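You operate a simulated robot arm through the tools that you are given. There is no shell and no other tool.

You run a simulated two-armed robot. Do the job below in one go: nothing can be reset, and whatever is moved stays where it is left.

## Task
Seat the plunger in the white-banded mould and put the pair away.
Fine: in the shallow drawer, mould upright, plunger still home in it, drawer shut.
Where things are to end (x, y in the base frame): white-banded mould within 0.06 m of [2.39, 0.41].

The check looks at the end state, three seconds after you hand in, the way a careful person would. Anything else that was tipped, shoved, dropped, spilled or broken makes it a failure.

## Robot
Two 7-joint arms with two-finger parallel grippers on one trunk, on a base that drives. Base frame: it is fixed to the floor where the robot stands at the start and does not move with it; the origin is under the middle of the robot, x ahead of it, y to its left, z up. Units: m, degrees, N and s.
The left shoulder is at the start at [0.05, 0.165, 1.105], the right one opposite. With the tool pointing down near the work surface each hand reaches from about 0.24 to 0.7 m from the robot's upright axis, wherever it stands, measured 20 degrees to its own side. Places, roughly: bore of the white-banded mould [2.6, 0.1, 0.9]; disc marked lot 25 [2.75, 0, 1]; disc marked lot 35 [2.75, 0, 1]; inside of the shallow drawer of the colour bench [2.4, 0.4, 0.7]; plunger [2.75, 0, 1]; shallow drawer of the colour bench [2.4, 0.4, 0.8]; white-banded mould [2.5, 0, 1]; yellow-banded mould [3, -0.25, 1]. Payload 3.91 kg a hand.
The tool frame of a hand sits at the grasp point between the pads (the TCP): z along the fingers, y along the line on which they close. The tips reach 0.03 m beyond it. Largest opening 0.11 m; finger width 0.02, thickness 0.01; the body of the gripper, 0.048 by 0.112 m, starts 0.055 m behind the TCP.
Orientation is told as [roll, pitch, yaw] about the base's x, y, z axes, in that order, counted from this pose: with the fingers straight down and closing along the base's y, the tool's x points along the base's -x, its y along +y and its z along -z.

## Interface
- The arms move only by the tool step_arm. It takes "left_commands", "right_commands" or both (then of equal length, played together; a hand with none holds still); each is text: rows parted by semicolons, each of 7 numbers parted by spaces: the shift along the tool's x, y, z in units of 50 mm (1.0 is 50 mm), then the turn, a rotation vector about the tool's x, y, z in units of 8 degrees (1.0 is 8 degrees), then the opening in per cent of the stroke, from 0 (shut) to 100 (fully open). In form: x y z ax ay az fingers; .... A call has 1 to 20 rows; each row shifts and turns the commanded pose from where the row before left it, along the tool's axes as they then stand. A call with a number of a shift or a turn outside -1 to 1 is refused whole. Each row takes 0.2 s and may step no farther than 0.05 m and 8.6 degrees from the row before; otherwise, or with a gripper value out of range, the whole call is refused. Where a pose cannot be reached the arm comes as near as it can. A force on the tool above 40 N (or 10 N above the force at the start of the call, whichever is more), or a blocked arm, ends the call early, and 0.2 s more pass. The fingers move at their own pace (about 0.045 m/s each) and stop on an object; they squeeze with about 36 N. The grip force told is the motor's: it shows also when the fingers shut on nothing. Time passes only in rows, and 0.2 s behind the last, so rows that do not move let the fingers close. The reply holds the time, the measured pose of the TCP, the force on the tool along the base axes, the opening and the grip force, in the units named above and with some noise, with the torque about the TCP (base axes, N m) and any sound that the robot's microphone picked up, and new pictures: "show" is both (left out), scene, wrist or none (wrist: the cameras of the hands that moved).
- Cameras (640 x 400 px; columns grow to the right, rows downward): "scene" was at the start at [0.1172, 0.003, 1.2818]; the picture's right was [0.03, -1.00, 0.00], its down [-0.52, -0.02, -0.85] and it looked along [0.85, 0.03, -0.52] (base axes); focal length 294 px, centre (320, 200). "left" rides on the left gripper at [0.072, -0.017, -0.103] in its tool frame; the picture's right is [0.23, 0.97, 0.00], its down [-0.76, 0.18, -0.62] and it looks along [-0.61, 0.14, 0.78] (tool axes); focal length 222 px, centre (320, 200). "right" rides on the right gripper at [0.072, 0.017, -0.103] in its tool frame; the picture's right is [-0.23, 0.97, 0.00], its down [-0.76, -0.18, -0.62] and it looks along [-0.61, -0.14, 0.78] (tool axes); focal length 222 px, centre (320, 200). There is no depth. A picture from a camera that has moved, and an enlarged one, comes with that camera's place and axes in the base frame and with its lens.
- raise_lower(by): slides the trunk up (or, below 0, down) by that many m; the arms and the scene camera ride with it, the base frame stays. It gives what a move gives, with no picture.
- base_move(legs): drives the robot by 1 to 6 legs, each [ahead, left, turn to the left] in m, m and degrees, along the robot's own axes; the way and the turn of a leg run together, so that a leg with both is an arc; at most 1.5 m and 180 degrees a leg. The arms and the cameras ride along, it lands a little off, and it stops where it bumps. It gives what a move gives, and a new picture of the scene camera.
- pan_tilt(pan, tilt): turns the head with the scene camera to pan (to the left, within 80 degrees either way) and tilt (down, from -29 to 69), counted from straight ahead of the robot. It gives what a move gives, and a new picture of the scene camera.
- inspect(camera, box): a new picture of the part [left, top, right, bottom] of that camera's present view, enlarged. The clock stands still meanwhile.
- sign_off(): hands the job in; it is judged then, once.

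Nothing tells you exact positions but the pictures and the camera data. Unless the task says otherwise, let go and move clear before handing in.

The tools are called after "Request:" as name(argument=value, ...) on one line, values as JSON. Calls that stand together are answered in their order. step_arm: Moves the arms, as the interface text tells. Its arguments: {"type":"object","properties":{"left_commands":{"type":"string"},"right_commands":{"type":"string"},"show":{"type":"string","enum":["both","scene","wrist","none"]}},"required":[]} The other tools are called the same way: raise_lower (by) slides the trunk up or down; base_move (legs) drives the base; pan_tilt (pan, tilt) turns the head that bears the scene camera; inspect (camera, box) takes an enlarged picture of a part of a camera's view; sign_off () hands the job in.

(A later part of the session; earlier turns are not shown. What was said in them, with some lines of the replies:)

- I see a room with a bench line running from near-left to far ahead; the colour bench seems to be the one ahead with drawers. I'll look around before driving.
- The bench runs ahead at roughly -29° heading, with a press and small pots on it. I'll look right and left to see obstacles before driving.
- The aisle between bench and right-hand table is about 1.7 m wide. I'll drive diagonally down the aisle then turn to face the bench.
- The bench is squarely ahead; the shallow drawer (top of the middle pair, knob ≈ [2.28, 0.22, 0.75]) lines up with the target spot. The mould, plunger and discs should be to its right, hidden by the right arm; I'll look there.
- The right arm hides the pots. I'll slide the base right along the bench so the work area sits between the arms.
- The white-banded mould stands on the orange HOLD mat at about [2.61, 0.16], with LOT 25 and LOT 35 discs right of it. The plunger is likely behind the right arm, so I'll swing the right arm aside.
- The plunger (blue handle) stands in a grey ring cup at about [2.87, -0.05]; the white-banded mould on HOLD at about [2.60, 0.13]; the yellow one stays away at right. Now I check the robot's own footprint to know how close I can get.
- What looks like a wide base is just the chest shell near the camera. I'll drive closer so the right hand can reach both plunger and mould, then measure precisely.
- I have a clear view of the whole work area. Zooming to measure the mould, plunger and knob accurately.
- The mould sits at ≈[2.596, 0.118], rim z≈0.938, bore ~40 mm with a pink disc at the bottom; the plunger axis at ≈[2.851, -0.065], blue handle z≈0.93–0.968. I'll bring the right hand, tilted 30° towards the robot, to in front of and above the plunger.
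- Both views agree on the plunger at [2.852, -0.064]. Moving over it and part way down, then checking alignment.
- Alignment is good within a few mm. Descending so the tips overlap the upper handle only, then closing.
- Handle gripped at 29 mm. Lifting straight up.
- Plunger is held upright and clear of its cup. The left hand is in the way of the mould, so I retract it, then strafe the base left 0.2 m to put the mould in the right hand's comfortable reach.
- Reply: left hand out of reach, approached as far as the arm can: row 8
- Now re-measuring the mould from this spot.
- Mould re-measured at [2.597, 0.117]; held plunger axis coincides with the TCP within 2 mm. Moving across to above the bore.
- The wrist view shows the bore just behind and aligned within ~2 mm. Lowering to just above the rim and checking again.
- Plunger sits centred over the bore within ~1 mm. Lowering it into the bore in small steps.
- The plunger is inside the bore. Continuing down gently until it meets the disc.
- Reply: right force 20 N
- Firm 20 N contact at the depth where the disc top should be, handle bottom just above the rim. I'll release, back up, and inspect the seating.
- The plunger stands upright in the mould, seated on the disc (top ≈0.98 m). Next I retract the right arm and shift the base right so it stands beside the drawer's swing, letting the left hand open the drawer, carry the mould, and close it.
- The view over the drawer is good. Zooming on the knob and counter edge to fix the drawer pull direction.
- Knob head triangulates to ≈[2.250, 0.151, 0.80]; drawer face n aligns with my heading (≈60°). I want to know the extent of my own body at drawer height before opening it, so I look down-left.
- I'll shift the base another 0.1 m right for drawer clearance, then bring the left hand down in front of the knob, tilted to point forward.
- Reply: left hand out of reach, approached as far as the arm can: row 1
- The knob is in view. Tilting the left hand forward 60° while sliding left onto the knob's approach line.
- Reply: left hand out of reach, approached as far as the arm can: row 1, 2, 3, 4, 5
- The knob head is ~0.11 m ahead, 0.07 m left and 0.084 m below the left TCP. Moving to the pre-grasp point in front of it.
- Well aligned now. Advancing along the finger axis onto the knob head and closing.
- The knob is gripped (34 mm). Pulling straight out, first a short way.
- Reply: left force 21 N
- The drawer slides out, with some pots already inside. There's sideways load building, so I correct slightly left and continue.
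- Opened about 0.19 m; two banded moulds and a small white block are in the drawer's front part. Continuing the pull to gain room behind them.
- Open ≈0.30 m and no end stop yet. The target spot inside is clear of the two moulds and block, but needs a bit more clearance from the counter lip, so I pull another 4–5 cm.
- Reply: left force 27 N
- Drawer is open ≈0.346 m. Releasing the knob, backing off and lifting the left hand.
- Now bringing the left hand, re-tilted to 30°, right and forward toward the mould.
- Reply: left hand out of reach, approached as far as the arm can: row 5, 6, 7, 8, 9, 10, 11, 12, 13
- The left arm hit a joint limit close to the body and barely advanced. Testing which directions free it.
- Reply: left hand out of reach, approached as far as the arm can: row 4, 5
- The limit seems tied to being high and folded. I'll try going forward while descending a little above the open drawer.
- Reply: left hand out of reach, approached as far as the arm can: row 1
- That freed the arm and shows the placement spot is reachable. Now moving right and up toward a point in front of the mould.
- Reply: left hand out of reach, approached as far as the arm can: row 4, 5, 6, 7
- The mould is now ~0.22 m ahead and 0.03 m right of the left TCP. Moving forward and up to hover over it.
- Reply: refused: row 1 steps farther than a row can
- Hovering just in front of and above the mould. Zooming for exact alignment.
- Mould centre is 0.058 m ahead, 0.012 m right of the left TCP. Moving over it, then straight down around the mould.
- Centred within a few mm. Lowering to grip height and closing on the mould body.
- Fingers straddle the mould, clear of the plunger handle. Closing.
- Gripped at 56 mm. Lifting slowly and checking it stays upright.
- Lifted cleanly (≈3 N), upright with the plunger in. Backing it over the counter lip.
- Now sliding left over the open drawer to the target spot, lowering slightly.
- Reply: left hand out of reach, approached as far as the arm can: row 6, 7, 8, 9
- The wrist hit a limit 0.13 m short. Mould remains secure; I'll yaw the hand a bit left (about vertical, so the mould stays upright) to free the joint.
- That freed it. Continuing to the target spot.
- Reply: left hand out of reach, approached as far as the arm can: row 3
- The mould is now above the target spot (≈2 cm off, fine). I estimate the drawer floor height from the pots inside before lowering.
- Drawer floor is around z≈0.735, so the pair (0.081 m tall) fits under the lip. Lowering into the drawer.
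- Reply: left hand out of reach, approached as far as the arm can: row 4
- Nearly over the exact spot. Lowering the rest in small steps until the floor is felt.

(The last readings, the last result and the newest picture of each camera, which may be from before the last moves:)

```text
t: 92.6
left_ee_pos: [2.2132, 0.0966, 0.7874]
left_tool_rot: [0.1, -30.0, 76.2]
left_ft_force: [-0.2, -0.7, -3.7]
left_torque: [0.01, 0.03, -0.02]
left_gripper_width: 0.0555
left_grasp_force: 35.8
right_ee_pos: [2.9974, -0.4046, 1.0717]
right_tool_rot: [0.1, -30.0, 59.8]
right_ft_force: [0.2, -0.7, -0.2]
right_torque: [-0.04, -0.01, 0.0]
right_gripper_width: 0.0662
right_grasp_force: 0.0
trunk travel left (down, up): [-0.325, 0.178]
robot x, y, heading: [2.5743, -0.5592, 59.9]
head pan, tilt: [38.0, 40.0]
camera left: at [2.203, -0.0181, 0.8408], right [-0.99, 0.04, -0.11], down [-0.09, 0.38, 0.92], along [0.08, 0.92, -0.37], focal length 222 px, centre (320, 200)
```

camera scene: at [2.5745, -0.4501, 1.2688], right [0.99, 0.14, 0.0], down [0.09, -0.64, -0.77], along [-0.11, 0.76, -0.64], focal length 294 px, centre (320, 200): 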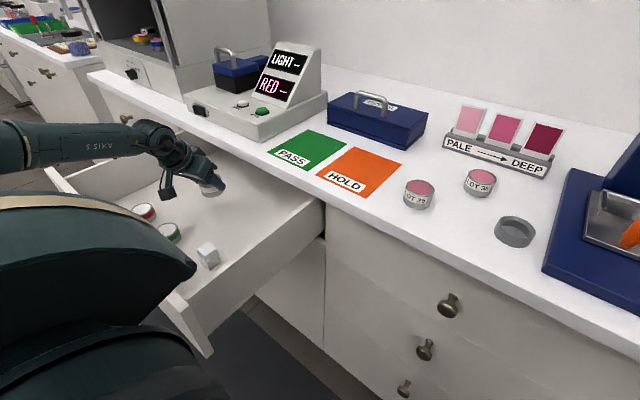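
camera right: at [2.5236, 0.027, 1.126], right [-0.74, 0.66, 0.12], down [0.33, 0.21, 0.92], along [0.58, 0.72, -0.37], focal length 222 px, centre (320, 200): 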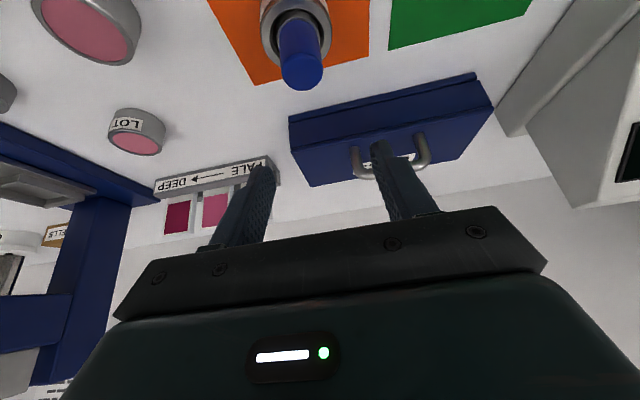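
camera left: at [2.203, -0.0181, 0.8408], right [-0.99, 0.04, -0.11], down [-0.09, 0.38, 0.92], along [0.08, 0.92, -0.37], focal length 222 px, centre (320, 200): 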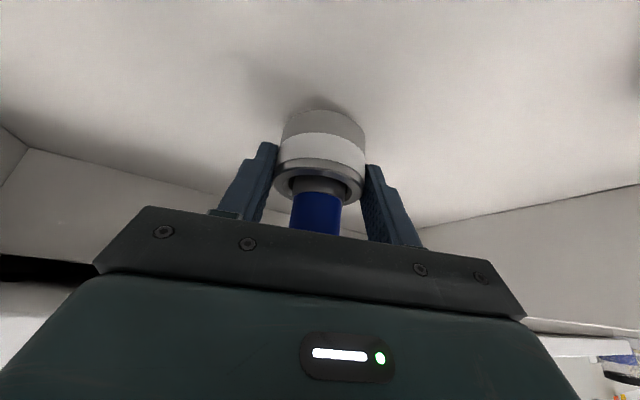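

Request:
step_arm(left_commands="0.04 0 0.0693 0 0 0 0;0.03 0 0.052 0 0 0 0;0 0 0 0 0 0 0", show="wrist")

```text
t: 93.4
left_ee_pos: [2.2142, 0.0963, 0.7805]
left_tool_rot: [0.1, -30.0, 76.2]
left_ft_force: [0.7, 0.2, -3.4]
left_torque: [-0.03, 0.0, -0.01]
left_gripper_width: 0.0556
left_grasp_force: 36.1
right_ee_pos: [2.9972, -0.4047, 1.0727]
right_tool_rot: [0.1, -30.0, 59.9]
right_ft_force: [-0.9, -0.2, -0.6]
right_torque: [0.0, 0.01, 0.0]
right_gripper_width: 0.066
right_grasp_force: 0.0
trunk travel left (down, up): [-0.325, 0.178]
robot x, y, heading: [2.5744, -0.557, 59.9]
head pan, tilt: [38.0, 40.0]
camera left: at [2.2037, -0.0182, 0.8332], right [-0.99, 0.04, -0.11], down [-0.09, 0.38, 0.92], along [0.08, 0.92, -0.37], focal length 222 px, centre (320, 200)
```

left: 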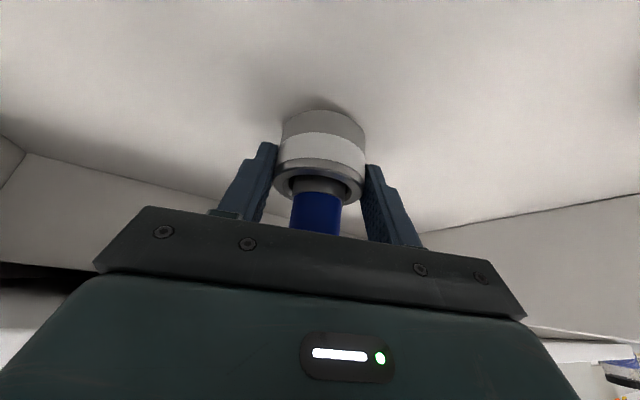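

Request:
step_arm(left_commands="0.03 0 0.052 0 0 0 0;0.03 0 0.052 0 0 0 0;0 0 0 0 0 0 0", show="none")

Request:
inspect(camera="left", box=[220, 60, 420, 220])

```text
t: 94.2
left_ee_pos: [2.2159, 0.0973, 0.7751]
left_tool_rot: [0.0, -30.0, 76.1]
left_ft_force: [-0.4, -0.4, -3.6]
left_torque: [-0.04, -0.02, 0.02]
left_gripper_width: 0.0558
left_grasp_force: 35.9
right_ee_pos: [2.9975, -0.4038, 1.0701]
right_tool_rot: [0.1, -30.0, 59.8]
right_ft_force: [0.4, -0.7, -0.3]
right_torque: [-0.01, 0.01, 0.0]
right_gripper_width: 0.0663
right_grasp_force: 0.1
trunk travel left (down, up): [-0.325, 0.178]
robot x, y, heading: [2.5663, -0.5627, 59.9]
head pan, tilt: [38.0, 40.0]
```

```text
2.50 times, centred on (320, 140) of left
camera zoom: at [2.2042, -0.0185, 0.8276], right [-0.99, 0.04, -0.11], down [-0.09, 0.38, 0.92], along [0.08, 0.92, -0.37], focal length 555 px, centre (320, 350)
```

zoom: 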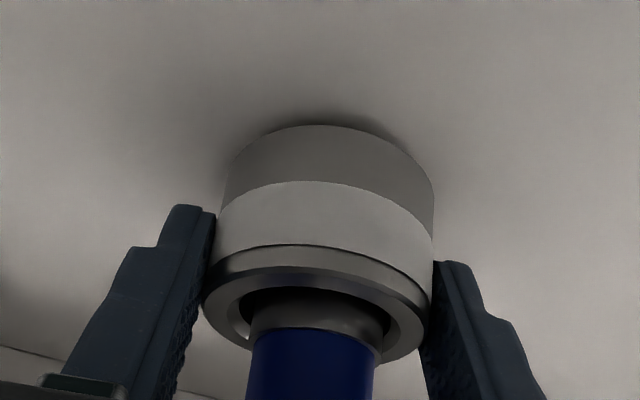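

Nearly touching. A few more millimetres.

Request:
step_arm(left_commands="0.03 0 0.052 0 0 0 0;0.02 0 0.0346 0 0 0 0;0 0 0 0 0 0 0", show="none")

Request:
inspect(camera="left", box=[220, 60, 420, 220])

```text
t: 95.0
left_ee_pos: [2.215, 0.0964, 0.7699]
left_tool_rot: [0.2, -30.2, 76.2]
left_ft_force: [0.0, 0.1, -3.8]
left_torque: [-0.03, -0.01, -0.01]
left_gripper_width: 0.0556
left_grasp_force: 35.4
right_ee_pos: [2.9966, -0.4068, 1.0725]
right_tool_rot: [0.2, -30.0, 59.8]
right_ft_force: [-0.2, 1.0, 0.4]
right_torque: [-0.01, 0.0, 0.02]
right_gripper_width: 0.0659
right_grasp_force: 0.0
trunk travel left (down, up): [-0.325, 0.178]
robot x, y, heading: [2.5771, -0.5602, 60.0]
head pan, tilt: [38.0, 40.0]
```

```text
2.50 times, centred on (320, 140) of left
camera zoom: at [2.2036, -0.0187, 0.8223], right [-0.99, 0.04, -0.11], down [-0.09, 0.38, 0.92], along [0.08, 0.92, -0.37], focal length 555 px, centre (320, 350)
```

zoom: 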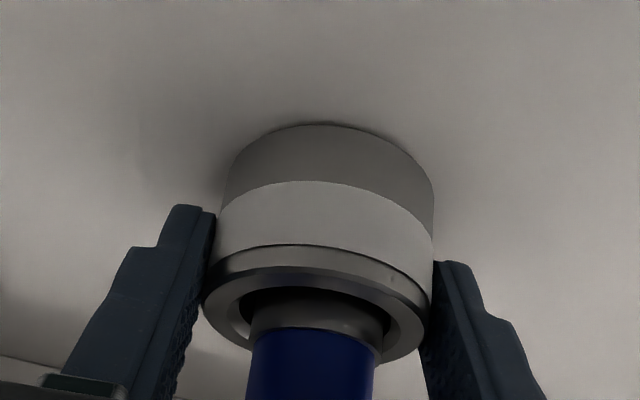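

Request:
step_arm(left_commands="0.02 0 0.0346 0 0 0 0;0.02 0 0.0346 0 0 0 0;0 0 0 0 0 0 0", show="none")

Request:
inspect(camera="left", box=[220, 60, 420, 220])

```text
t: 95.8
left_ee_pos: [2.2136, 0.0969, 0.77]
left_tool_rot: [0.1, -30.6, 76.2]
left_ft_force: [-5.4, 2.0, 19.7]
left_torque: [-0.34, 0.0, -0.09]
left_gripper_width: 0.0557
left_grasp_force: 35.9
right_ee_pos: [2.9972, -0.4071, 1.0712]
right_tool_rot: [0.3, -30.1, 59.8]
right_ft_force: [-0.2, -0.5, 1.5]
right_torque: [0.02, 0.01, -0.02]
right_gripper_width: 0.066
right_grasp_force: 0.0
trunk travel left (down, up): [-0.325, 0.178]
robot x, y, heading: [2.5723, -0.5581, 59.9]
head pan, tilt: [38.0, 40.0]
```

```text
2.50 times, centred on (320, 140) of left
camera zoom: at [2.2044, -0.0184, 0.8211], right [-0.99, 0.04, -0.11], down [-0.09, 0.37, 0.92], along [0.08, 0.93, -0.36], focal length 555 px, centre (320, 350)
```

zoom: 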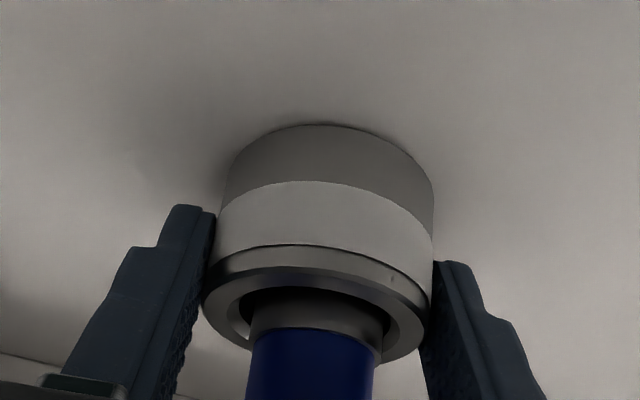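

Floor contact felt (≈20 N). Easing 2 mm, opening, and rising straight up.

Request:
step_arm(left_commands="-0.03 0 -0.052 0 0 0 0;0 0 0 0 0 0 100;0 0 0 0 0 0 100;0 0 0 0 0 0 100;0 0 0 0 0 0 100;-0.1 0 -0.1732 0 0 0 100;-0.2 0 -0.3464 0 0 0 100;-0.3 0 -0.5196 0 0 0 100;-0.4 0 -0.6928 0 0 0 100;0 0 0 0 0 0 100")

```text
t: 98.0
left_ee_pos: [2.2164, 0.0976, 0.87]
left_tool_rot: [0.1, -30.0, 76.3]
left_ft_force: [-0.5, 0.6, -1.1]
left_torque: [0.03, -0.05, 0.0]
left_gripper_width: 0.1102
left_grasp_force: 0.0
right_ee_pos: [2.9982, -0.4048, 1.0722]
right_tool_rot: [0.3, -30.1, 59.7]
right_ft_force: [0.2, 0.1, 0.0]
right_torque: [-0.03, -0.03, -0.01]
right_gripper_width: 0.0659
right_grasp_force: 0.1
trunk travel left (down, up): [-0.325, 0.178]
robot x, y, heading: [2.5723, -0.5598, 59.7]
head pan, tilt: [38.0, 40.0]
camera scene: at [2.5746, -0.4503, 1.2688], right [0.99, 0.14, 0.0], down [0.09, -0.64, -0.77], along [-0.11, 0.76, -0.64], focal length 294 px, centre (320, 200)
camera left: at [2.205, -0.018, 0.9212], right [-0.99, 0.04, -0.11], down [-0.09, 0.38, 0.92], along [0.08, 0.92, -0.37], focal length 222 px, centre (320, 200)
```

scene: 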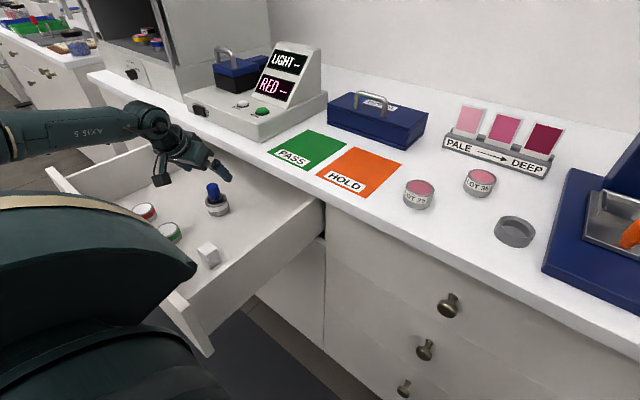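
left: 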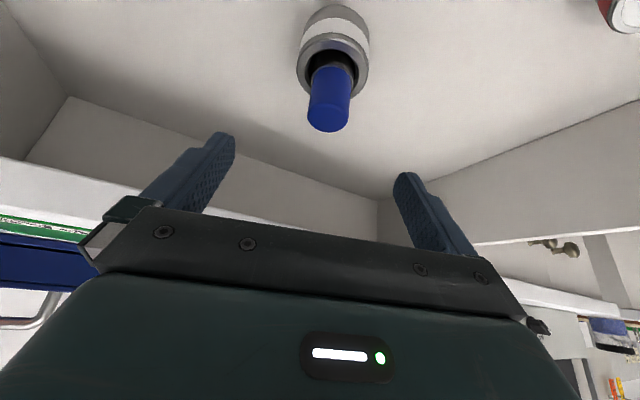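

The mould stands upright with the plunger in the drawer. Measuring its position.

Request:
inspect(camera="scene", box=[170, 165, 266, 240])

Request:
inspect(camera="left", box=[270, 0, 398, 140])

```text
5.33 times, centred on (218, 202) of scene
camera zoom: at [2.5746, -0.4503, 1.2688], right [0.99, 0.14, 0.0], down [0.09, -0.64, -0.77], along [-0.11, 0.76, -0.64], focal length 1567 px, centre (864, 187)
```

zoom: 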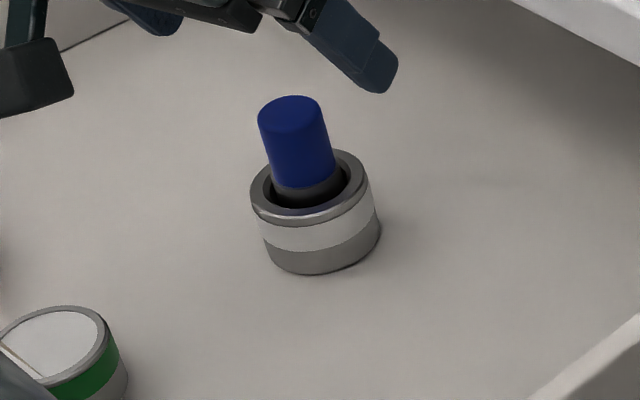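

```text
2.86 times, centred on (334, 70) of left
camera zoom: at [2.205, -0.018, 0.9212], right [-0.99, 0.04, -0.11], down [-0.09, 0.38, 0.92], along [0.08, 0.92, -0.37], focal length 635 px, centre (280, 571)
```

zoom: 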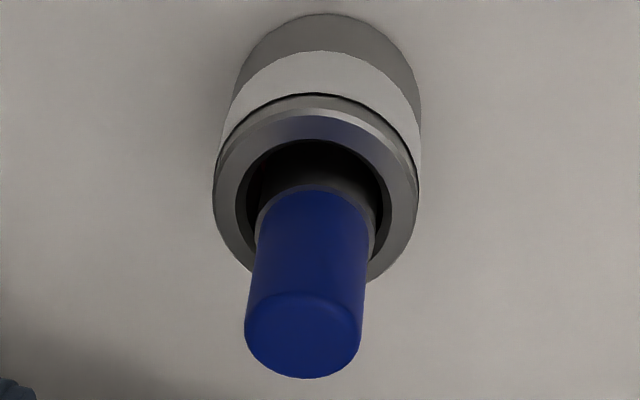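

The pair sits where closing the drawer brings it to ≈[2.393, 0.406]. To shut it, I'll raise the hand above the drawer front, back the base away until the hand is in front of the drawer, then push.

Request:
step_arm(left_commands="-0.4 0 -0.6928 0 0 0 100;-0.4 0 -0.6928 0 0 0 100;0 0 0 0 0 0 50;0 0 0 0 0 0 0;0 0 0 0 0 0 0;0 0 0 0 0 0 0", show="scene")

```text
t: 99.4
left_ee_pos: [2.2181, 0.093, 0.9457]
left_tool_rot: [0.2, -30.0, 76.3]
left_ft_force: [-0.2, -0.2, -0.9]
left_torque: [0.0, -0.01, 0.0]
left_gripper_width: 0.0225
left_grasp_force: 0.2
left hand out of reach, approached as far as the arm can: row 1, 2
right_ee_pos: [2.9972, -0.4046, 1.0714]
right_tool_rot: [0.1, -29.9, 59.8]
right_ft_force: [0.0, -0.3, 0.5]
right_torque: [0.02, 0.0, 0.02]
right_gripper_width: 0.0662
right_grasp_force: 0.0
trunk travel left (down, up): [-0.325, 0.178]
robot x, y, heading: [2.571, -0.5602, 59.9]
head pan, tilt: [38.0, 40.0]
camera scene: at [2.5747, -0.4504, 1.2688], right [0.99, 0.14, 0.0], down [0.09, -0.64, -0.77], along [-0.11, 0.76, -0.64], focal length 294 px, centre (320, 200)
```

scene: 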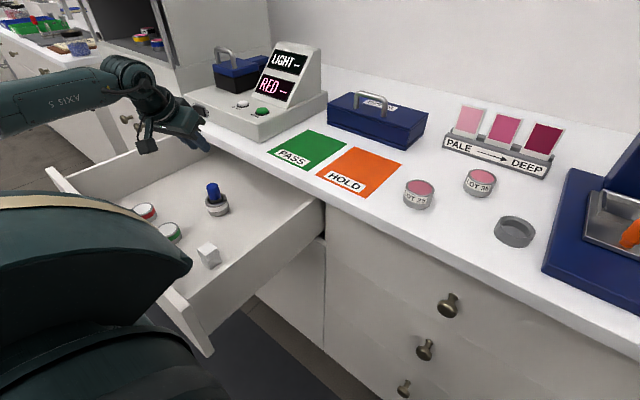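

Driving straight back 0.42 m so the hand clears the drawer front.

Request:
base_move(legs=[[-0.42, 0, 0]])

```text
t: 102.0
left_ee_pos: [2.0021, -0.2801, 0.9448]
left_tool_rot: [0.1, -30.1, 76.8]
left_ft_force: [0.3, -0.2, 0.7]
left_torque: [0.03, 0.0, 0.02]
left_gripper_width: 0.0
left_grasp_force: 35.7
right_ee_pos: [2.7835, -0.7701, 1.0721]
right_tool_rot: [0.0, -29.9, 60.3]
right_ft_force: [0.9, -0.2, 0.0]
right_torque: [-0.03, 0.01, -0.04]
right_gripper_width: 0.066
right_grasp_force: 0.1
trunk travel left (down, up): [-0.325, 0.178]
robot x, y, heading: [2.3589, -0.929, 60.2]
head pan, tilt: [38.0, 40.0]
camera scene: at [2.362, -0.8194, 1.2688], right [0.99, 0.15, 0.0], down [0.09, -0.64, -0.77], along [-0.11, 0.76, -0.64], focal length 294 px, centre (320, 200)
```

scene: 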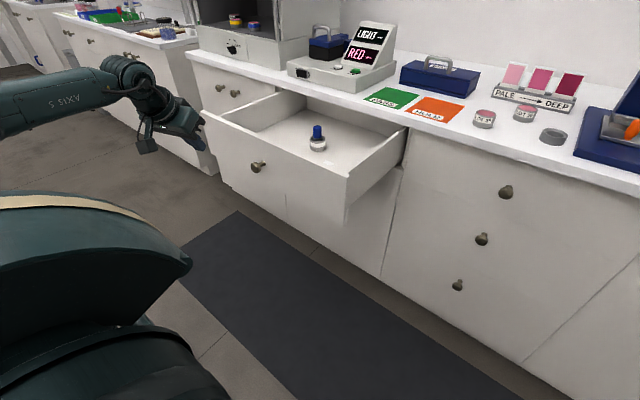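

The drawer front is fully visible with the hand in front of it. Lowering the closed fingers to face height, a little right of the knob.

Request:
step_arm(left_commands="0.48 -0.43 0.555 0 0 0 0;0.48 -0.43 0.555 0 0 0 0;0.48 -0.43 0.555 0 0 0 0;0.48 -0.43 0.555 0 0 0 0;0 0 0 0 0 0 0")

Request:
inspect(camera="scene", box=[180, 80, 420, 230])

```text
t: 103.2
left_ee_pos: [2.0786, -0.3277, 0.8024]
left_tool_rot: [0.0, -30.1, 76.7]
left_ft_force: [0.0, 0.9, 0.1]
left_torque: [0.05, -0.01, 0.01]
left_gripper_width: 0.0
left_grasp_force: 36.3
right_ee_pos: [2.7848, -0.7705, 1.0718]
right_tool_rot: [0.1, -30.1, 60.3]
right_ft_force: [-0.1, 0.3, 0.5]
right_torque: [-0.01, -0.02, 0.03]
right_gripper_width: 0.0658
right_grasp_force: 0.0
trunk travel left (down, up): [-0.325, 0.178]
robot x, y, heading: [2.367, -0.9291, 60.2]
head pan, tilt: [38.0, 40.0]
camera scene: at [2.3622, -0.8192, 1.2688], right [0.99, 0.15, 0.0], down [0.09, -0.64, -0.77], along [-0.11, 0.76, -0.64], focal length 294 px, centre (320, 200)
camera left: at [2.0701, -0.4423, 0.8541], right [-0.99, 0.03, -0.11], down [-0.09, 0.38, 0.92], along [0.07, 0.93, -0.37], focal length 222 px, centre (320, 200)
```

scene: 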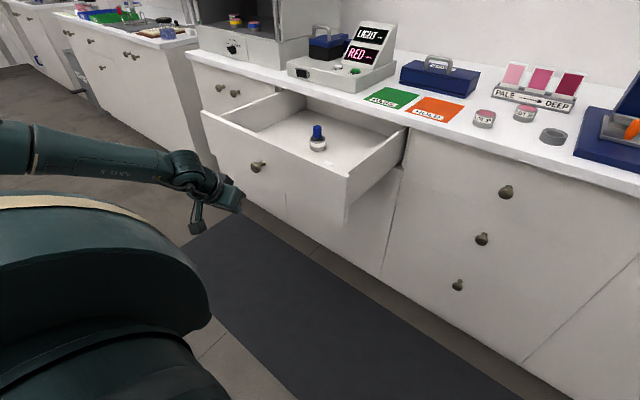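
left: 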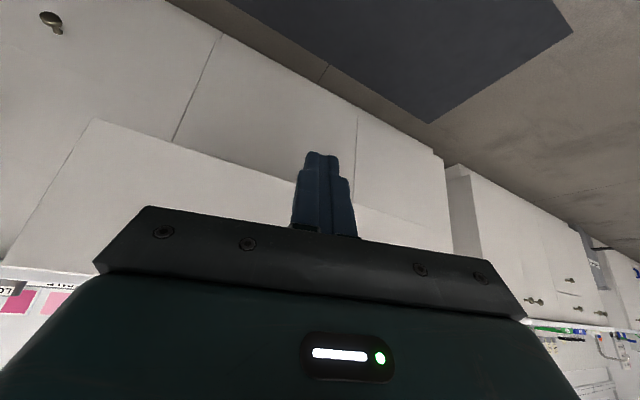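

```text
2.67 times, centred on (300, 155) of scene
camera zoom: at [2.3622, -0.8192, 1.2688], right [0.99, 0.15, 0.0], down [0.09, -0.64, -0.77], along [-0.11, 0.76, -0.64], focal length 784 px, centre (373, 320)
```

zoom: 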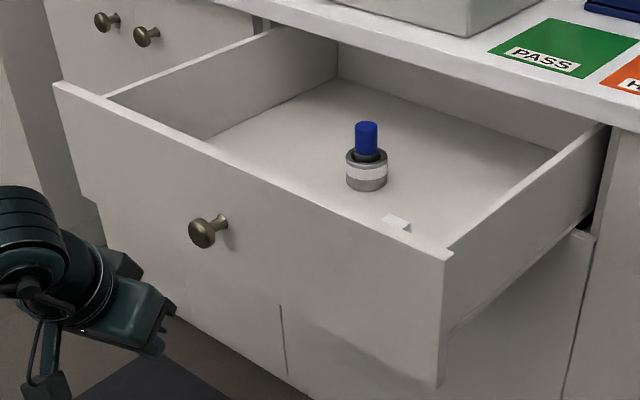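

Face is ~0.16 m ahead of the fingertips. Driving forward in small legs to make gentle contact.

Request:
base_move(legs=[[0.13, 0, -1]])

Request:
inspect(camera="scene", box=[160, 120, 400, 270])

```text
t: 104.5
left_ee_pos: [2.1522, -0.211, 0.801]
left_tool_rot: [0.1, -30.0, 76.0]
left_ft_force: [-0.1, 0.1, -1.2]
left_torque: [0.02, -0.01, -0.02]
left_gripper_width: 0.0001
left_grasp_force: 36.1
right_ee_pos: [2.8499, -0.6652, 1.0706]
right_tool_rot: [0.2, -30.0, 59.4]
right_ft_force: [-0.4, 1.5, -0.3]
right_torque: [-0.01, 0.01, -0.02]
right_gripper_width: 0.066
right_grasp_force: 0.1
trunk travel left (down, up): [-0.325, 0.178]
robot x, y, heading: [2.4277, -0.8196, 59.4]
head pan, tilt: [38.0, 40.0]
camera scene: at [2.4283, -0.7076, 1.2687], right [0.99, 0.13, 0.0], down [0.08, -0.64, -0.77], along [-0.1, 0.76, -0.64], focal length 294 px, centre (320, 200)
```

scene: 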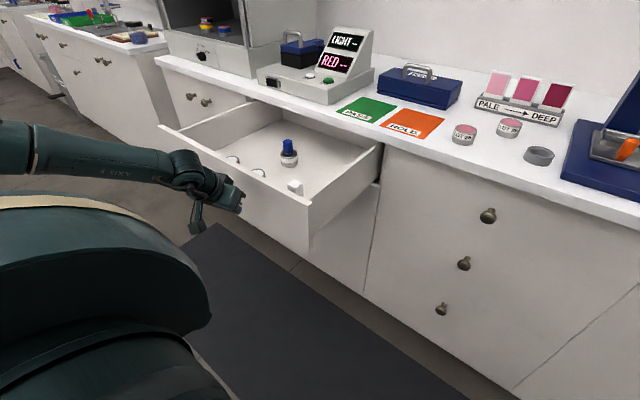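

```text
2.67 times, centred on (280, 195) of scene
camera zoom: at [2.4283, -0.7076, 1.2687], right [0.99, 0.13, 0.0], down [0.08, -0.64, -0.77], along [-0.1, 0.76, -0.64], focal length 784 px, centre (427, 213)
```

zoom: 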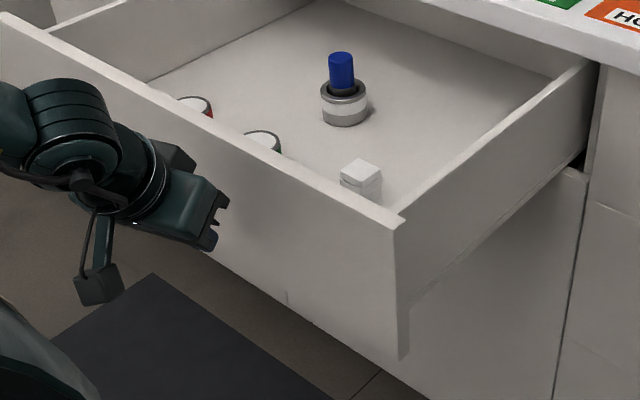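

Fingertips are ~2 cm from the face. Pushing slowly with the arm first.

Request:
step_arm(left_commands="-0.249 -0.088 0.1436 0 0 0 0;-0.249 -0.088 0.1436 0 0 0 0;-0.249 -0.088 0.1436 0 0 0 0;-0.249 -0.088 0.1436 0 0 0 0;0 0 0 0 0 0 0")

```text
t: 105.7
left_ee_pos: [2.1848, -0.158, 0.8026]
left_tool_rot: [0.1, -30.1, 75.9]
left_ft_force: [-0.6, 0.4, -0.1]
left_torque: [-0.04, 0.0, -0.01]
left_gripper_width: 0.0
left_grasp_force: 36.2
right_ee_pos: [2.8498, -0.6657, 1.0718]
right_tool_rot: [0.1, -30.0, 59.4]
right_ft_force: [0.6, -0.7, -0.2]
right_torque: [0.0, -0.03, 0.0]
right_gripper_width: 0.0661
right_grasp_force: 0.1
trunk travel left (down, up): [-0.325, 0.178]
robot x, y, heading: [2.4247, -0.8172, 59.5]
head pan, tilt: [38.0, 40.0]
camera scene: at [2.428, -0.7082, 1.2688], right [0.99, 0.13, 0.0], down [0.08, -0.64, -0.77], along [-0.1, 0.76, -0.64], focal length 294 px, centre (320, 200)
camera left: at [2.1728, -0.2745, 0.855], right [-0.99, 0.05, -0.11], down [-0.09, 0.38, 0.92], along [0.08, 0.92, -0.37], focal length 222 px, centre (320, 200)
```

scene: 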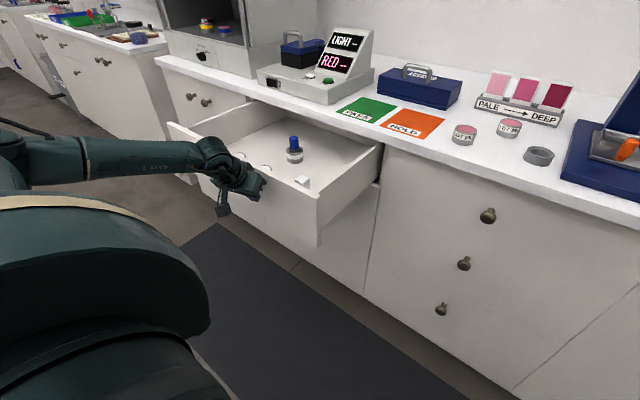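
left: 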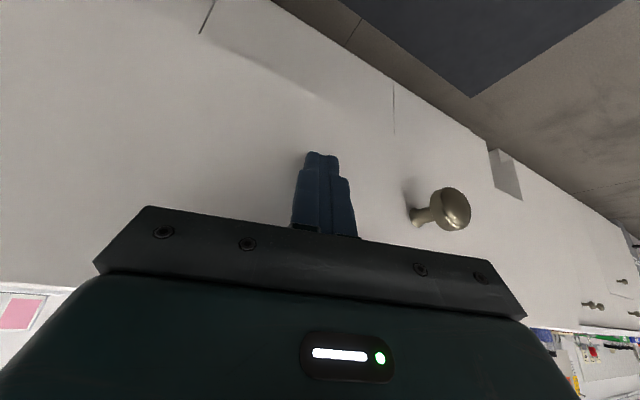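

The drawer is moving with little force. Now pushing with the base in short legs.

Request:
base_move(legs=[[0.06, 0, 0], [0.06, 0, 0]])

```text
t: 107.3
left_ee_pos: [2.2453, -0.0557, 0.8021]
left_tool_rot: [0.1, -30.0, 75.8]
left_ft_force: [-0.8, 0.6, -0.8]
left_torque: [0.01, -0.01, 0.01]
left_gripper_width: 0.0001
left_grasp_force: 36.0
right_ee_pos: [2.9119, -0.5611, 1.0715]
right_tool_rot: [0.1, -30.0, 59.6]
right_ft_force: [0.5, 0.1, -0.3]
right_torque: [-0.01, -0.03, 0.02]
right_gripper_width: 0.066
right_grasp_force: 0.0
trunk travel left (down, up): [-0.325, 0.178]
robot x, y, heading: [2.4874, -0.7163, 59.6]
head pan, tilt: [38.0, 40.0]
camera scene: at [2.4892, -0.6043, 1.2687], right [0.99, 0.13, 0.0], down [0.08, -0.64, -0.77], along [-0.1, 0.76, -0.64], focal length 294 px, centre (320, 200)
```

scene: 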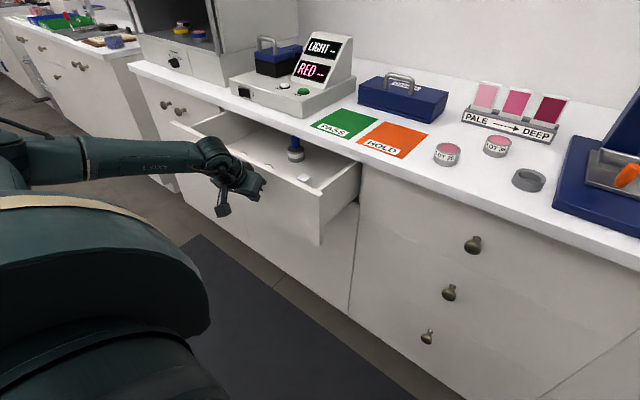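

The mould is still upright; about 0.19 m left. Before the final stretch I tilt the hand flatter so the wrist stays clear of the counter and light box.

Request:
step_arm(left_commands="0.332 0.117 -0.191 0 0 0 0;0 0 0 0 -0.9375 0 0;0 0 0 0 -0.9375 0 0;0 0 0 0 -0.9375 0 0;0 0 0 0 -0.9375 0 0;0 0 0 0 0 0 0")

```text
t: 108.7
left_ee_pos: [2.2254, -0.0731, 0.8058]
left_tool_rot: [1.2, -47.0, 75.5]
left_ft_force: [0.1, 0.3, -0.7]
left_torque: [0.0, 0.0, 0.0]
left_gripper_width: 0.0001
left_grasp_force: 36.0
left hand out of reach, approached as far as the arm can: row 4, 5
right_ee_pos: [2.9116, -0.5634, 1.0719]
right_tool_rot: [0.1, -30.0, 59.4]
right_ft_force: [-0.9, -0.1, 0.7]
right_torque: [-0.03, 0.02, 0.01]
right_gripper_width: 0.0659
right_grasp_force: 0.0
trunk travel left (down, up): [-0.325, 0.178]
robot x, y, heading: [2.4846, -0.7157, 59.6]
head pan, tilt: [38.0, 40.0]
camera scene: at [2.4889, -0.6048, 1.2688], right [0.99, 0.13, 0.0], down [0.08, -0.64, -0.77], along [-0.1, 0.76, -0.64], focal length 294 px, centre (320, 200)
camera left: at [2.2127, -0.1983, 0.8223], right [-0.99, 0.08, -0.15], down [-0.14, 0.1, 0.98], along [0.09, 0.99, -0.09], focal length 222 px, centre (320, 200)
```

scene: 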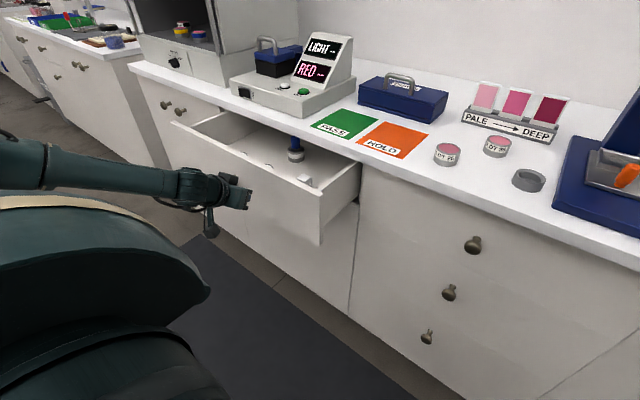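
left: 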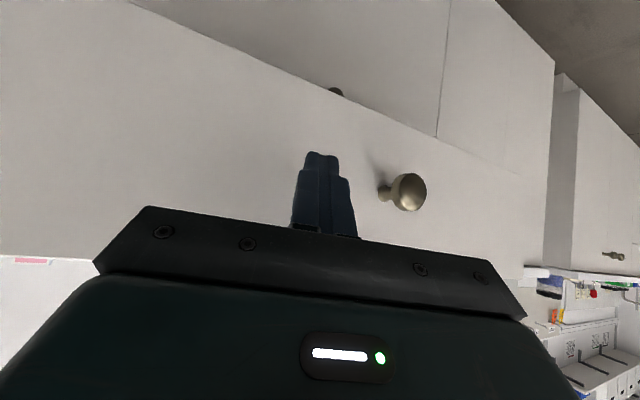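

Flatter tilt achieved (47°). Continuing to push with the base.

Request:
base_move(legs=[[0.06, 0, 0], [0.06, 0, 0]])

```text
t: 110.2
left_ee_pos: [2.2864, 0.0304, 0.8059]
left_tool_rot: [1.2, -46.9, 75.7]
left_ft_force: [0.7, 1.3, -0.9]
left_torque: [0.0, 0.03, 0.02]
left_gripper_width: 0.0
left_grasp_force: 36.4
right_ee_pos: [2.9728, -0.4572, 1.071]
right_tool_rot: [0.0, -30.0, 59.5]
right_ft_force: [0.7, -0.9, 0.5]
right_torque: [0.01, 0.05, 0.0]
right_gripper_width: 0.066
right_grasp_force: 0.0
trunk travel left (down, up): [-0.325, 0.178]
robot x, y, heading: [2.5488, -0.6103, 59.3]
head pan, tilt: [38.0, 40.0]
camera scene: at [2.5502, -0.5003, 1.2687], right [0.99, 0.13, 0.0], down [0.08, -0.64, -0.77], along [-0.1, 0.76, -0.64], focal length 294 px, centre (320, 200)
```

scene: 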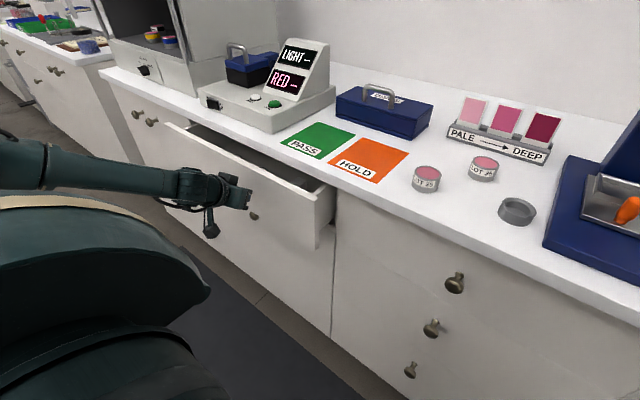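

Drawer nearly in (≈8 cm to go), everything riding along fine. One more short base leg, then finish with the arm.

Request:
base_move(legs=[[0.045, 0, 0]])

Request:
step_arm(left_commands="-0.131 -0.057 0.14 0 0 0 0;-0.131 -0.057 0.14 0 0 0 0;0 0 0 0 0 0 0")

```text
t: 111.1
left_ee_pos: [2.3085, 0.0709, 0.8046]
left_tool_rot: [1.2, -47.0, 75.7]
left_ft_force: [-0.2, -0.1, -0.2]
left_torque: [0.01, -0.02, 0.0]
left_gripper_width: 0.0
left_grasp_force: 35.8
right_ee_pos: [2.9955, -0.4195, 1.0715]
right_tool_rot: [0.2, -30.0, 59.4]
right_ft_force: [-0.9, 0.2, -0.6]
right_torque: [0.01, -0.02, 0.03]
right_gripper_width: 0.0662
right_grasp_force: 0.0
trunk travel left (down, up): [-0.325, 0.178]
robot x, y, heading: [2.5718, -0.5709, 59.6]
head pan, tilt: [38.0, 40.0]
camera scene: at [2.5729, -0.4614, 1.2687], right [0.99, 0.13, 0.0], down [0.08, -0.64, -0.77], along [-0.1, 0.76, -0.64], focal length 294 px, centre (320, 200)
```

scene: 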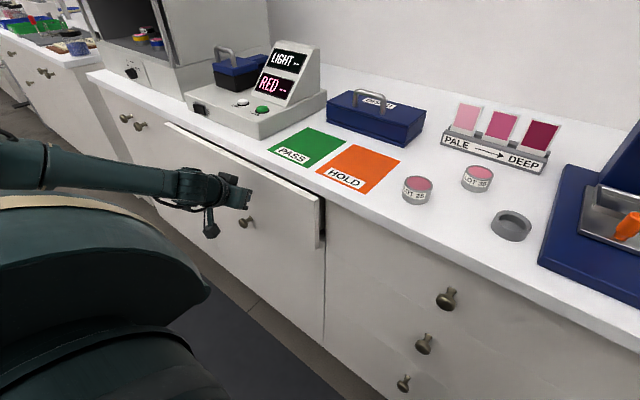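

```text
t: 111.9
left_ee_pos: [2.3183, 0.088, 0.8064]
left_tool_rot: [1.1, -46.9, 75.8]
left_ft_force: [0.0, -1.1, 0.6]
left_torque: [-0.02, 0.0, 0.0]
left_gripper_width: 0.0
left_grasp_force: 36.4
right_ee_pos: [2.9952, -0.4206, 1.0716]
right_tool_rot: [0.1, -30.0, 59.4]
right_ft_force: [-0.3, -0.6, 0.1]
right_torque: [0.03, 0.02, 0.02]
right_gripper_width: 0.0658
right_grasp_force: 0.0
trunk travel left (down, up): [-0.325, 0.178]
robot x, y, heading: [2.5696, -0.5714, 59.5]
head pan, tilt: [38.0, 40.0]
camera scene: at [2.5726, -0.4623, 1.2688], right [0.99, 0.13, 0.0], down [0.08, -0.64, -0.77], along [-0.1, 0.76, -0.64], focal length 294 px, centre (320, 200)
camera left: at [2.306, -0.0377, 0.8229], right [-0.99, 0.08, -0.15], down [-0.14, 0.1, 0.98], along [0.09, 0.99, -0.09], focal length 222 px, centre (320, 200)
```

scene: 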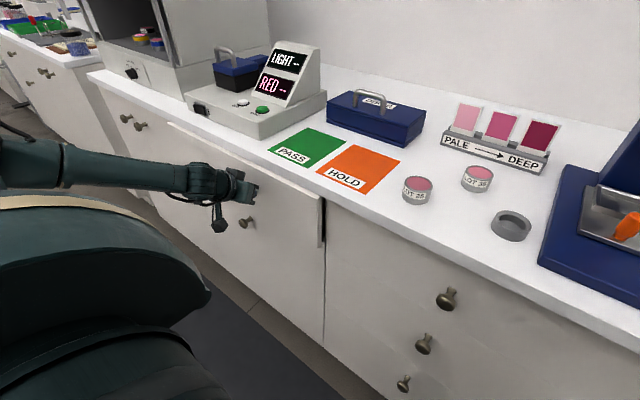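
left: 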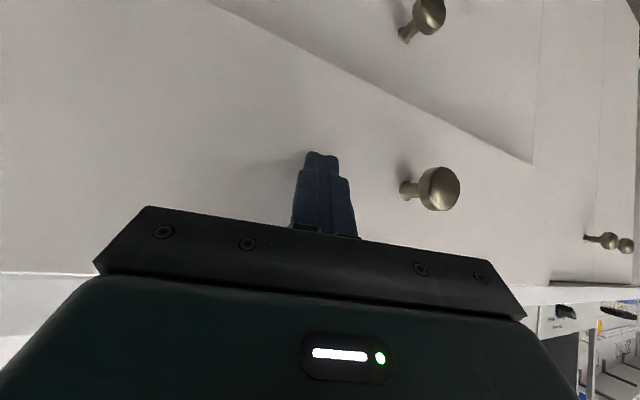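

About 2 cm left; finishing in 1 cm steps until the stop is felt.

Request:
step_arm(left_commands="-0.131 -0.057 0.14 0 0 0 0;-0.131 -0.057 0.14 0 0 0 0;0 0 0 0 0 0 0")

Request:
inspect(camera="scene", box=[140, 100, 380, 280])

```text
t: 112.7
left_ee_pos: [2.3296, 0.1063, 0.8046]
left_tool_rot: [1.2, -47.0, 75.7]
left_ft_force: [-0.5, 0.2, -0.9]
left_torque: [-0.03, 0.02, -0.05]
left_gripper_width: 0.0
left_grasp_force: 36.3
right_ee_pos: [2.9973, -0.4199, 1.0714]
right_tool_rot: [0.1, -30.0, 59.3]
right_ft_force: [0.4, 0.7, -0.2]
right_torque: [0.01, 0.01, 0.0]
right_gripper_width: 0.0663
right_grasp_force: 0.0
trunk travel left (down, up): [-0.325, 0.178]
robot x, y, heading: [2.5741, -0.5715, 59.7]
head pan, tilt: [38.0, 40.0]
camera scene: at [2.5727, -0.4621, 1.2688], right [0.99, 0.13, 0.0], down [0.08, -0.64, -0.77], along [-0.1, 0.76, -0.64], focal length 294 px, centre (320, 200)
camera left: at [2.3171, -0.0201, 0.821], right [-0.99, 0.08, -0.15], down [-0.14, 0.1, 0.98], along [0.09, 0.99, -0.09], focal length 222 px, centre (320, 200)
```

scene: 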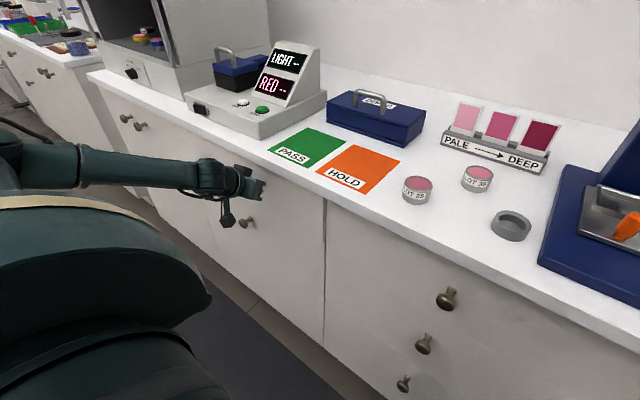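
left: 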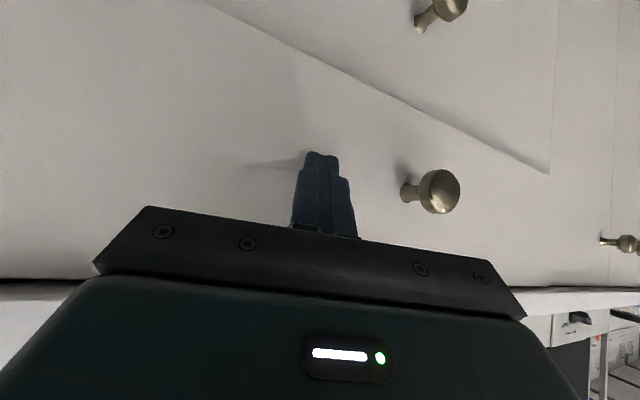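

```text
2.22 times, centred on (260, 190) of scene
camera zoom: at [2.5727, -0.4621, 1.2688], right [0.99, 0.13, 0.0], down [0.08, -0.64, -0.77], along [-0.1, 0.76, -0.64], focal length 653 px, centre (453, 222)
```

zoom: 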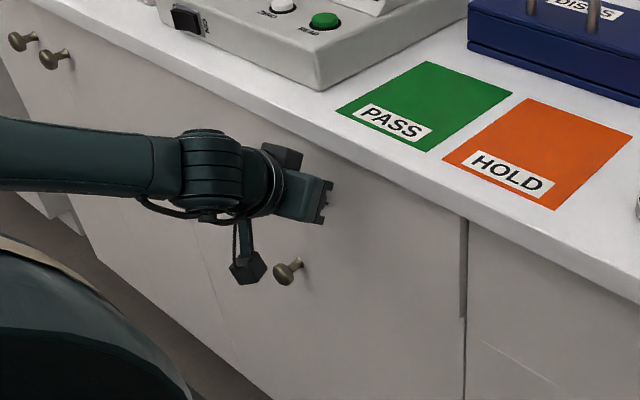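

Request:
step_arm(left_commands="-0.066 -0.028 0.07 0 0 0 0;-0.066 -0.028 0.07 0 0 0 0;0 0 0 0 0 0 0")

Request:
inspect(camera="scene", box=[260, 160, 360, 260])

```text
t: 113.5
left_ee_pos: [2.3341, 0.1147, 0.8038]
left_tool_rot: [1.3, -46.9, 75.7]
left_ft_force: [-1.0, -1.6, -1.2]
left_torque: [-0.09, 0.05, 0.01]
left_gripper_width: 0.0
left_grasp_force: 36.3
right_ee_pos: [2.9955, -0.4197, 1.0718]
right_tool_rot: [0.1, -30.0, 59.4]
right_ft_force: [0.0, 0.3, 0.4]
right_torque: [0.01, -0.02, 0.0]
right_gripper_width: 0.066
right_grasp_force: 0.1
trunk travel left (down, up): [-0.325, 0.178]
robot x, y, heading: [2.5724, -0.5721, 59.7]
head pan, tilt: [38.0, 40.0]
camera scene: at [2.5725, -0.4621, 1.2688], right [0.99, 0.13, 0.0], down [0.08, -0.64, -0.77], along [-0.1, 0.76, -0.64], focal length 294 px, centre (320, 200)
camera left: at [2.3215, -0.0124, 0.8219], right [-0.99, 0.08, -0.15], down [-0.14, 0.1, 0.98], along [0.09, 0.99, -0.09], focal length 222 px, centre (320, 200)
```

scene: 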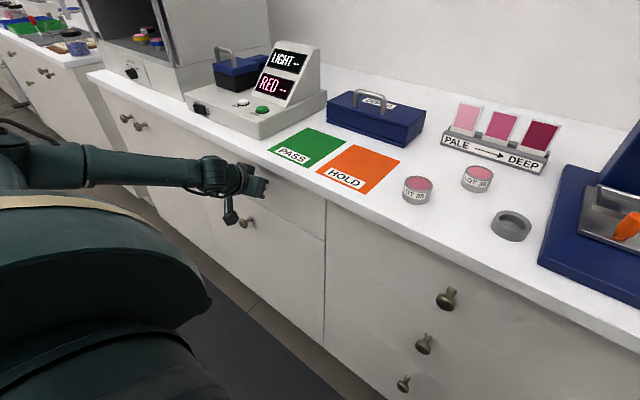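
left: 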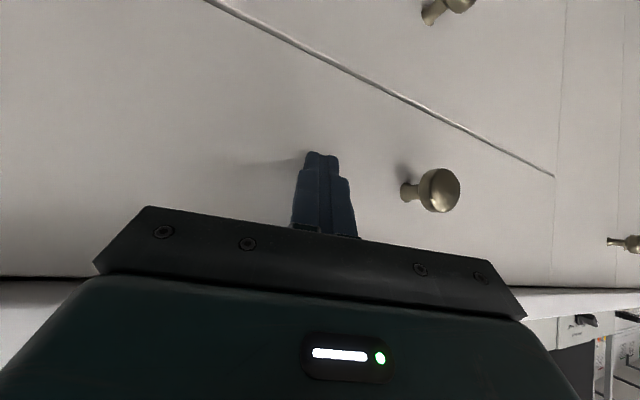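

```text
4.00 times, centred on (310, 210) of scene
camera zoom: at [2.5725, -0.4621, 1.2688], right [0.99, 0.13, 0.0], down [0.08, -0.64, -0.77], along [-0.1, 0.76, -0.64], focal length 1175 px, centre (360, 160)
```

zoom: 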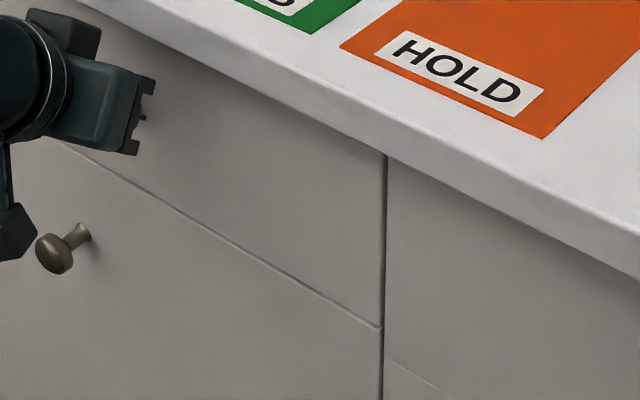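

It looks flush. One more gentle press to be sure it's against the stop.

Request:
step_arm(left_commands="-0.04 -0.017 0.042 0 0 0 0;-0.04 -0.017 0.042 0 0 0 0;0 0 0 0 0 0 0", show="none")

```text
t: 114.5
left_ee_pos: [2.3337, 0.1133, 0.8059]
left_tool_rot: [1.5, -46.7, 75.6]
left_ft_force: [-2.6, -15.1, 9.9]
left_torque: [0.01, -0.08, -0.16]
left_gripper_width: 0.0
left_grasp_force: 36.2
right_ee_pos: [2.9953, -0.4218, 1.0717]
right_tool_rot: [0.2, -30.1, 59.6]
right_ft_force: [0.3, 0.0, -1.1]
right_torque: [0.04, 0.0, -0.01]
right_gripper_width: 0.0659
right_grasp_force: 0.0
trunk travel left (down, up): [-0.325, 0.178]
robot x, y, heading: [2.569, -0.574, 59.8]
head pan, tilt: [38.0, 40.0]
stopped in row 3 (left hand): the force on the tool passed its limit at 41 N (the readings are from after the stop); the commanded pose is now the measured one
```

The drawer is hard against its stop. Backing the left hand away and checking.

Request:
step_arm(left_commands="0.262 0.114 -0.281 0 0 0 0;0.524 0.228 -0.56 0 0 0 0;0.524 0.228 -0.56 0 0 0 0;0.524 0.228 -0.56 0 0 0 0;0 0 0 0 0 0 0", show="none")

Request:
base_move(legs=[[-0.35, 0, 0]])

Request:
inspect(camera="scene", box=[180, 60, 500, 260])

```text
t: 115.7
left_ee_pos: [2.2649, -0.007, 0.8023]
left_tool_rot: [1.4, -46.5, 75.7]
left_ft_force: [0.1, 0.1, -0.1]
left_torque: [0.0, 0.01, 0.0]
left_gripper_width: 0.0
left_grasp_force: 36.2
right_ee_pos: [2.9953, -0.4189, 1.0722]
right_tool_rot: [0.1, -30.0, 59.4]
right_ft_force: [-0.6, 0.3, 0.7]
right_torque: [-0.01, -0.02, 0.03]
right_gripper_width: 0.0659
right_grasp_force: 0.0
trunk travel left (down, up): [-0.325, 0.178]
robot x, y, heading: [2.5683, -0.5723, 59.4]
head pan, tilt: [38.0, 40.0]
```

```text
t: 118.0
left_ee_pos: [2.0871, -0.3111, 0.8032]
left_tool_rot: [1.4, -46.6, 75.6]
left_ft_force: [-1.1, 0.2, -0.3]
left_torque: [-0.01, 0.01, 0.02]
left_gripper_width: 0.0002
left_grasp_force: 36.1
right_ee_pos: [2.8157, -0.7253, 1.0711]
right_tool_rot: [0.1, -30.0, 59.5]
right_ft_force: [-0.3, -0.2, 0.5]
right_torque: [-0.01, 0.0, 0.0]
right_gripper_width: 0.0662
right_grasp_force: 0.0
trunk travel left (down, up): [-0.325, 0.178]
robot x, y, heading: [2.3927, -0.8759, 59.4]
head pan, tilt: [38.0, 40.0]
camera scene: at [2.3933, -0.7679, 1.2688], right [0.99, 0.13, 0.0], down [0.09, -0.64, -0.77], along [-0.1, 0.76, -0.64], focal length 294 px, centre (320, 200)
```

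scene: 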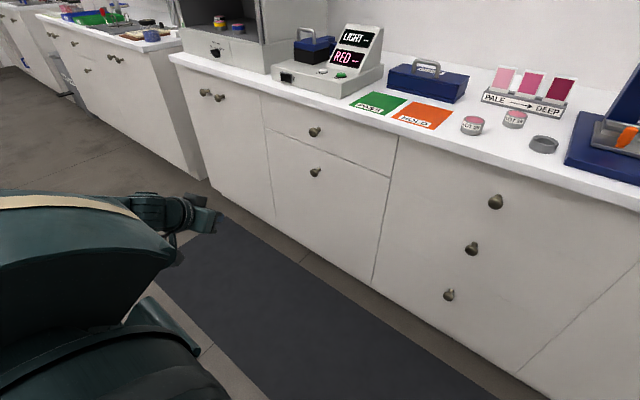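

```text
2.00 times, centred on (340, 160) of scene
camera zoom: at [2.3933, -0.7679, 1.2688], right [0.99, 0.13, 0.0], down [0.09, -0.64, -0.77], along [-0.1, 0.76, -0.64], focal length 588 px, centre (280, 280)
```

zoom: 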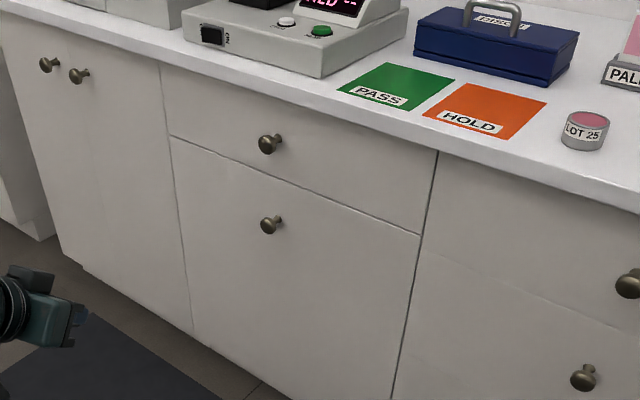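

The drawer is shut flush, the mould and plunger are inside at about [2.39, 0.41], and nothing else on the bench looks disturbed. Both hands are empty and clear, so I'm handing in.

Request:
sign_off()

```text
The job is handed in.
```

The job is handed in: the plunger is seated in the white-banded mould and the pair is in the shallow drawer, which is shut.

- **Plunger:** it went into the bore until it met the disc already inside, with about 20 N of contact. It was still upright in the mould when I set the pair on the drawer floor.
- **Position:** I placed the mould upright. From camera measurements taken with the drawer open, I put its shut position at about [2.393, 0.406], within 1 cm of the target.
- **Drawer:** I pushed it in slowly until it hit its stop, and it looks flush in the last picture. I last saw the mould upright with about 0.19 m of travel left, so its state once fully shut is inferred. Push forces stayed near zero until the stop.
- **Other items:** the drawer already held a red-banded mould, a green-banded mould and a small white stack. I set the pair down clear of all three. The bench items in view of the last picture look undisturbed. The yellow-banded mould was not in that view, but I kept clear of it.

Both hands are empty and clear of the bench.
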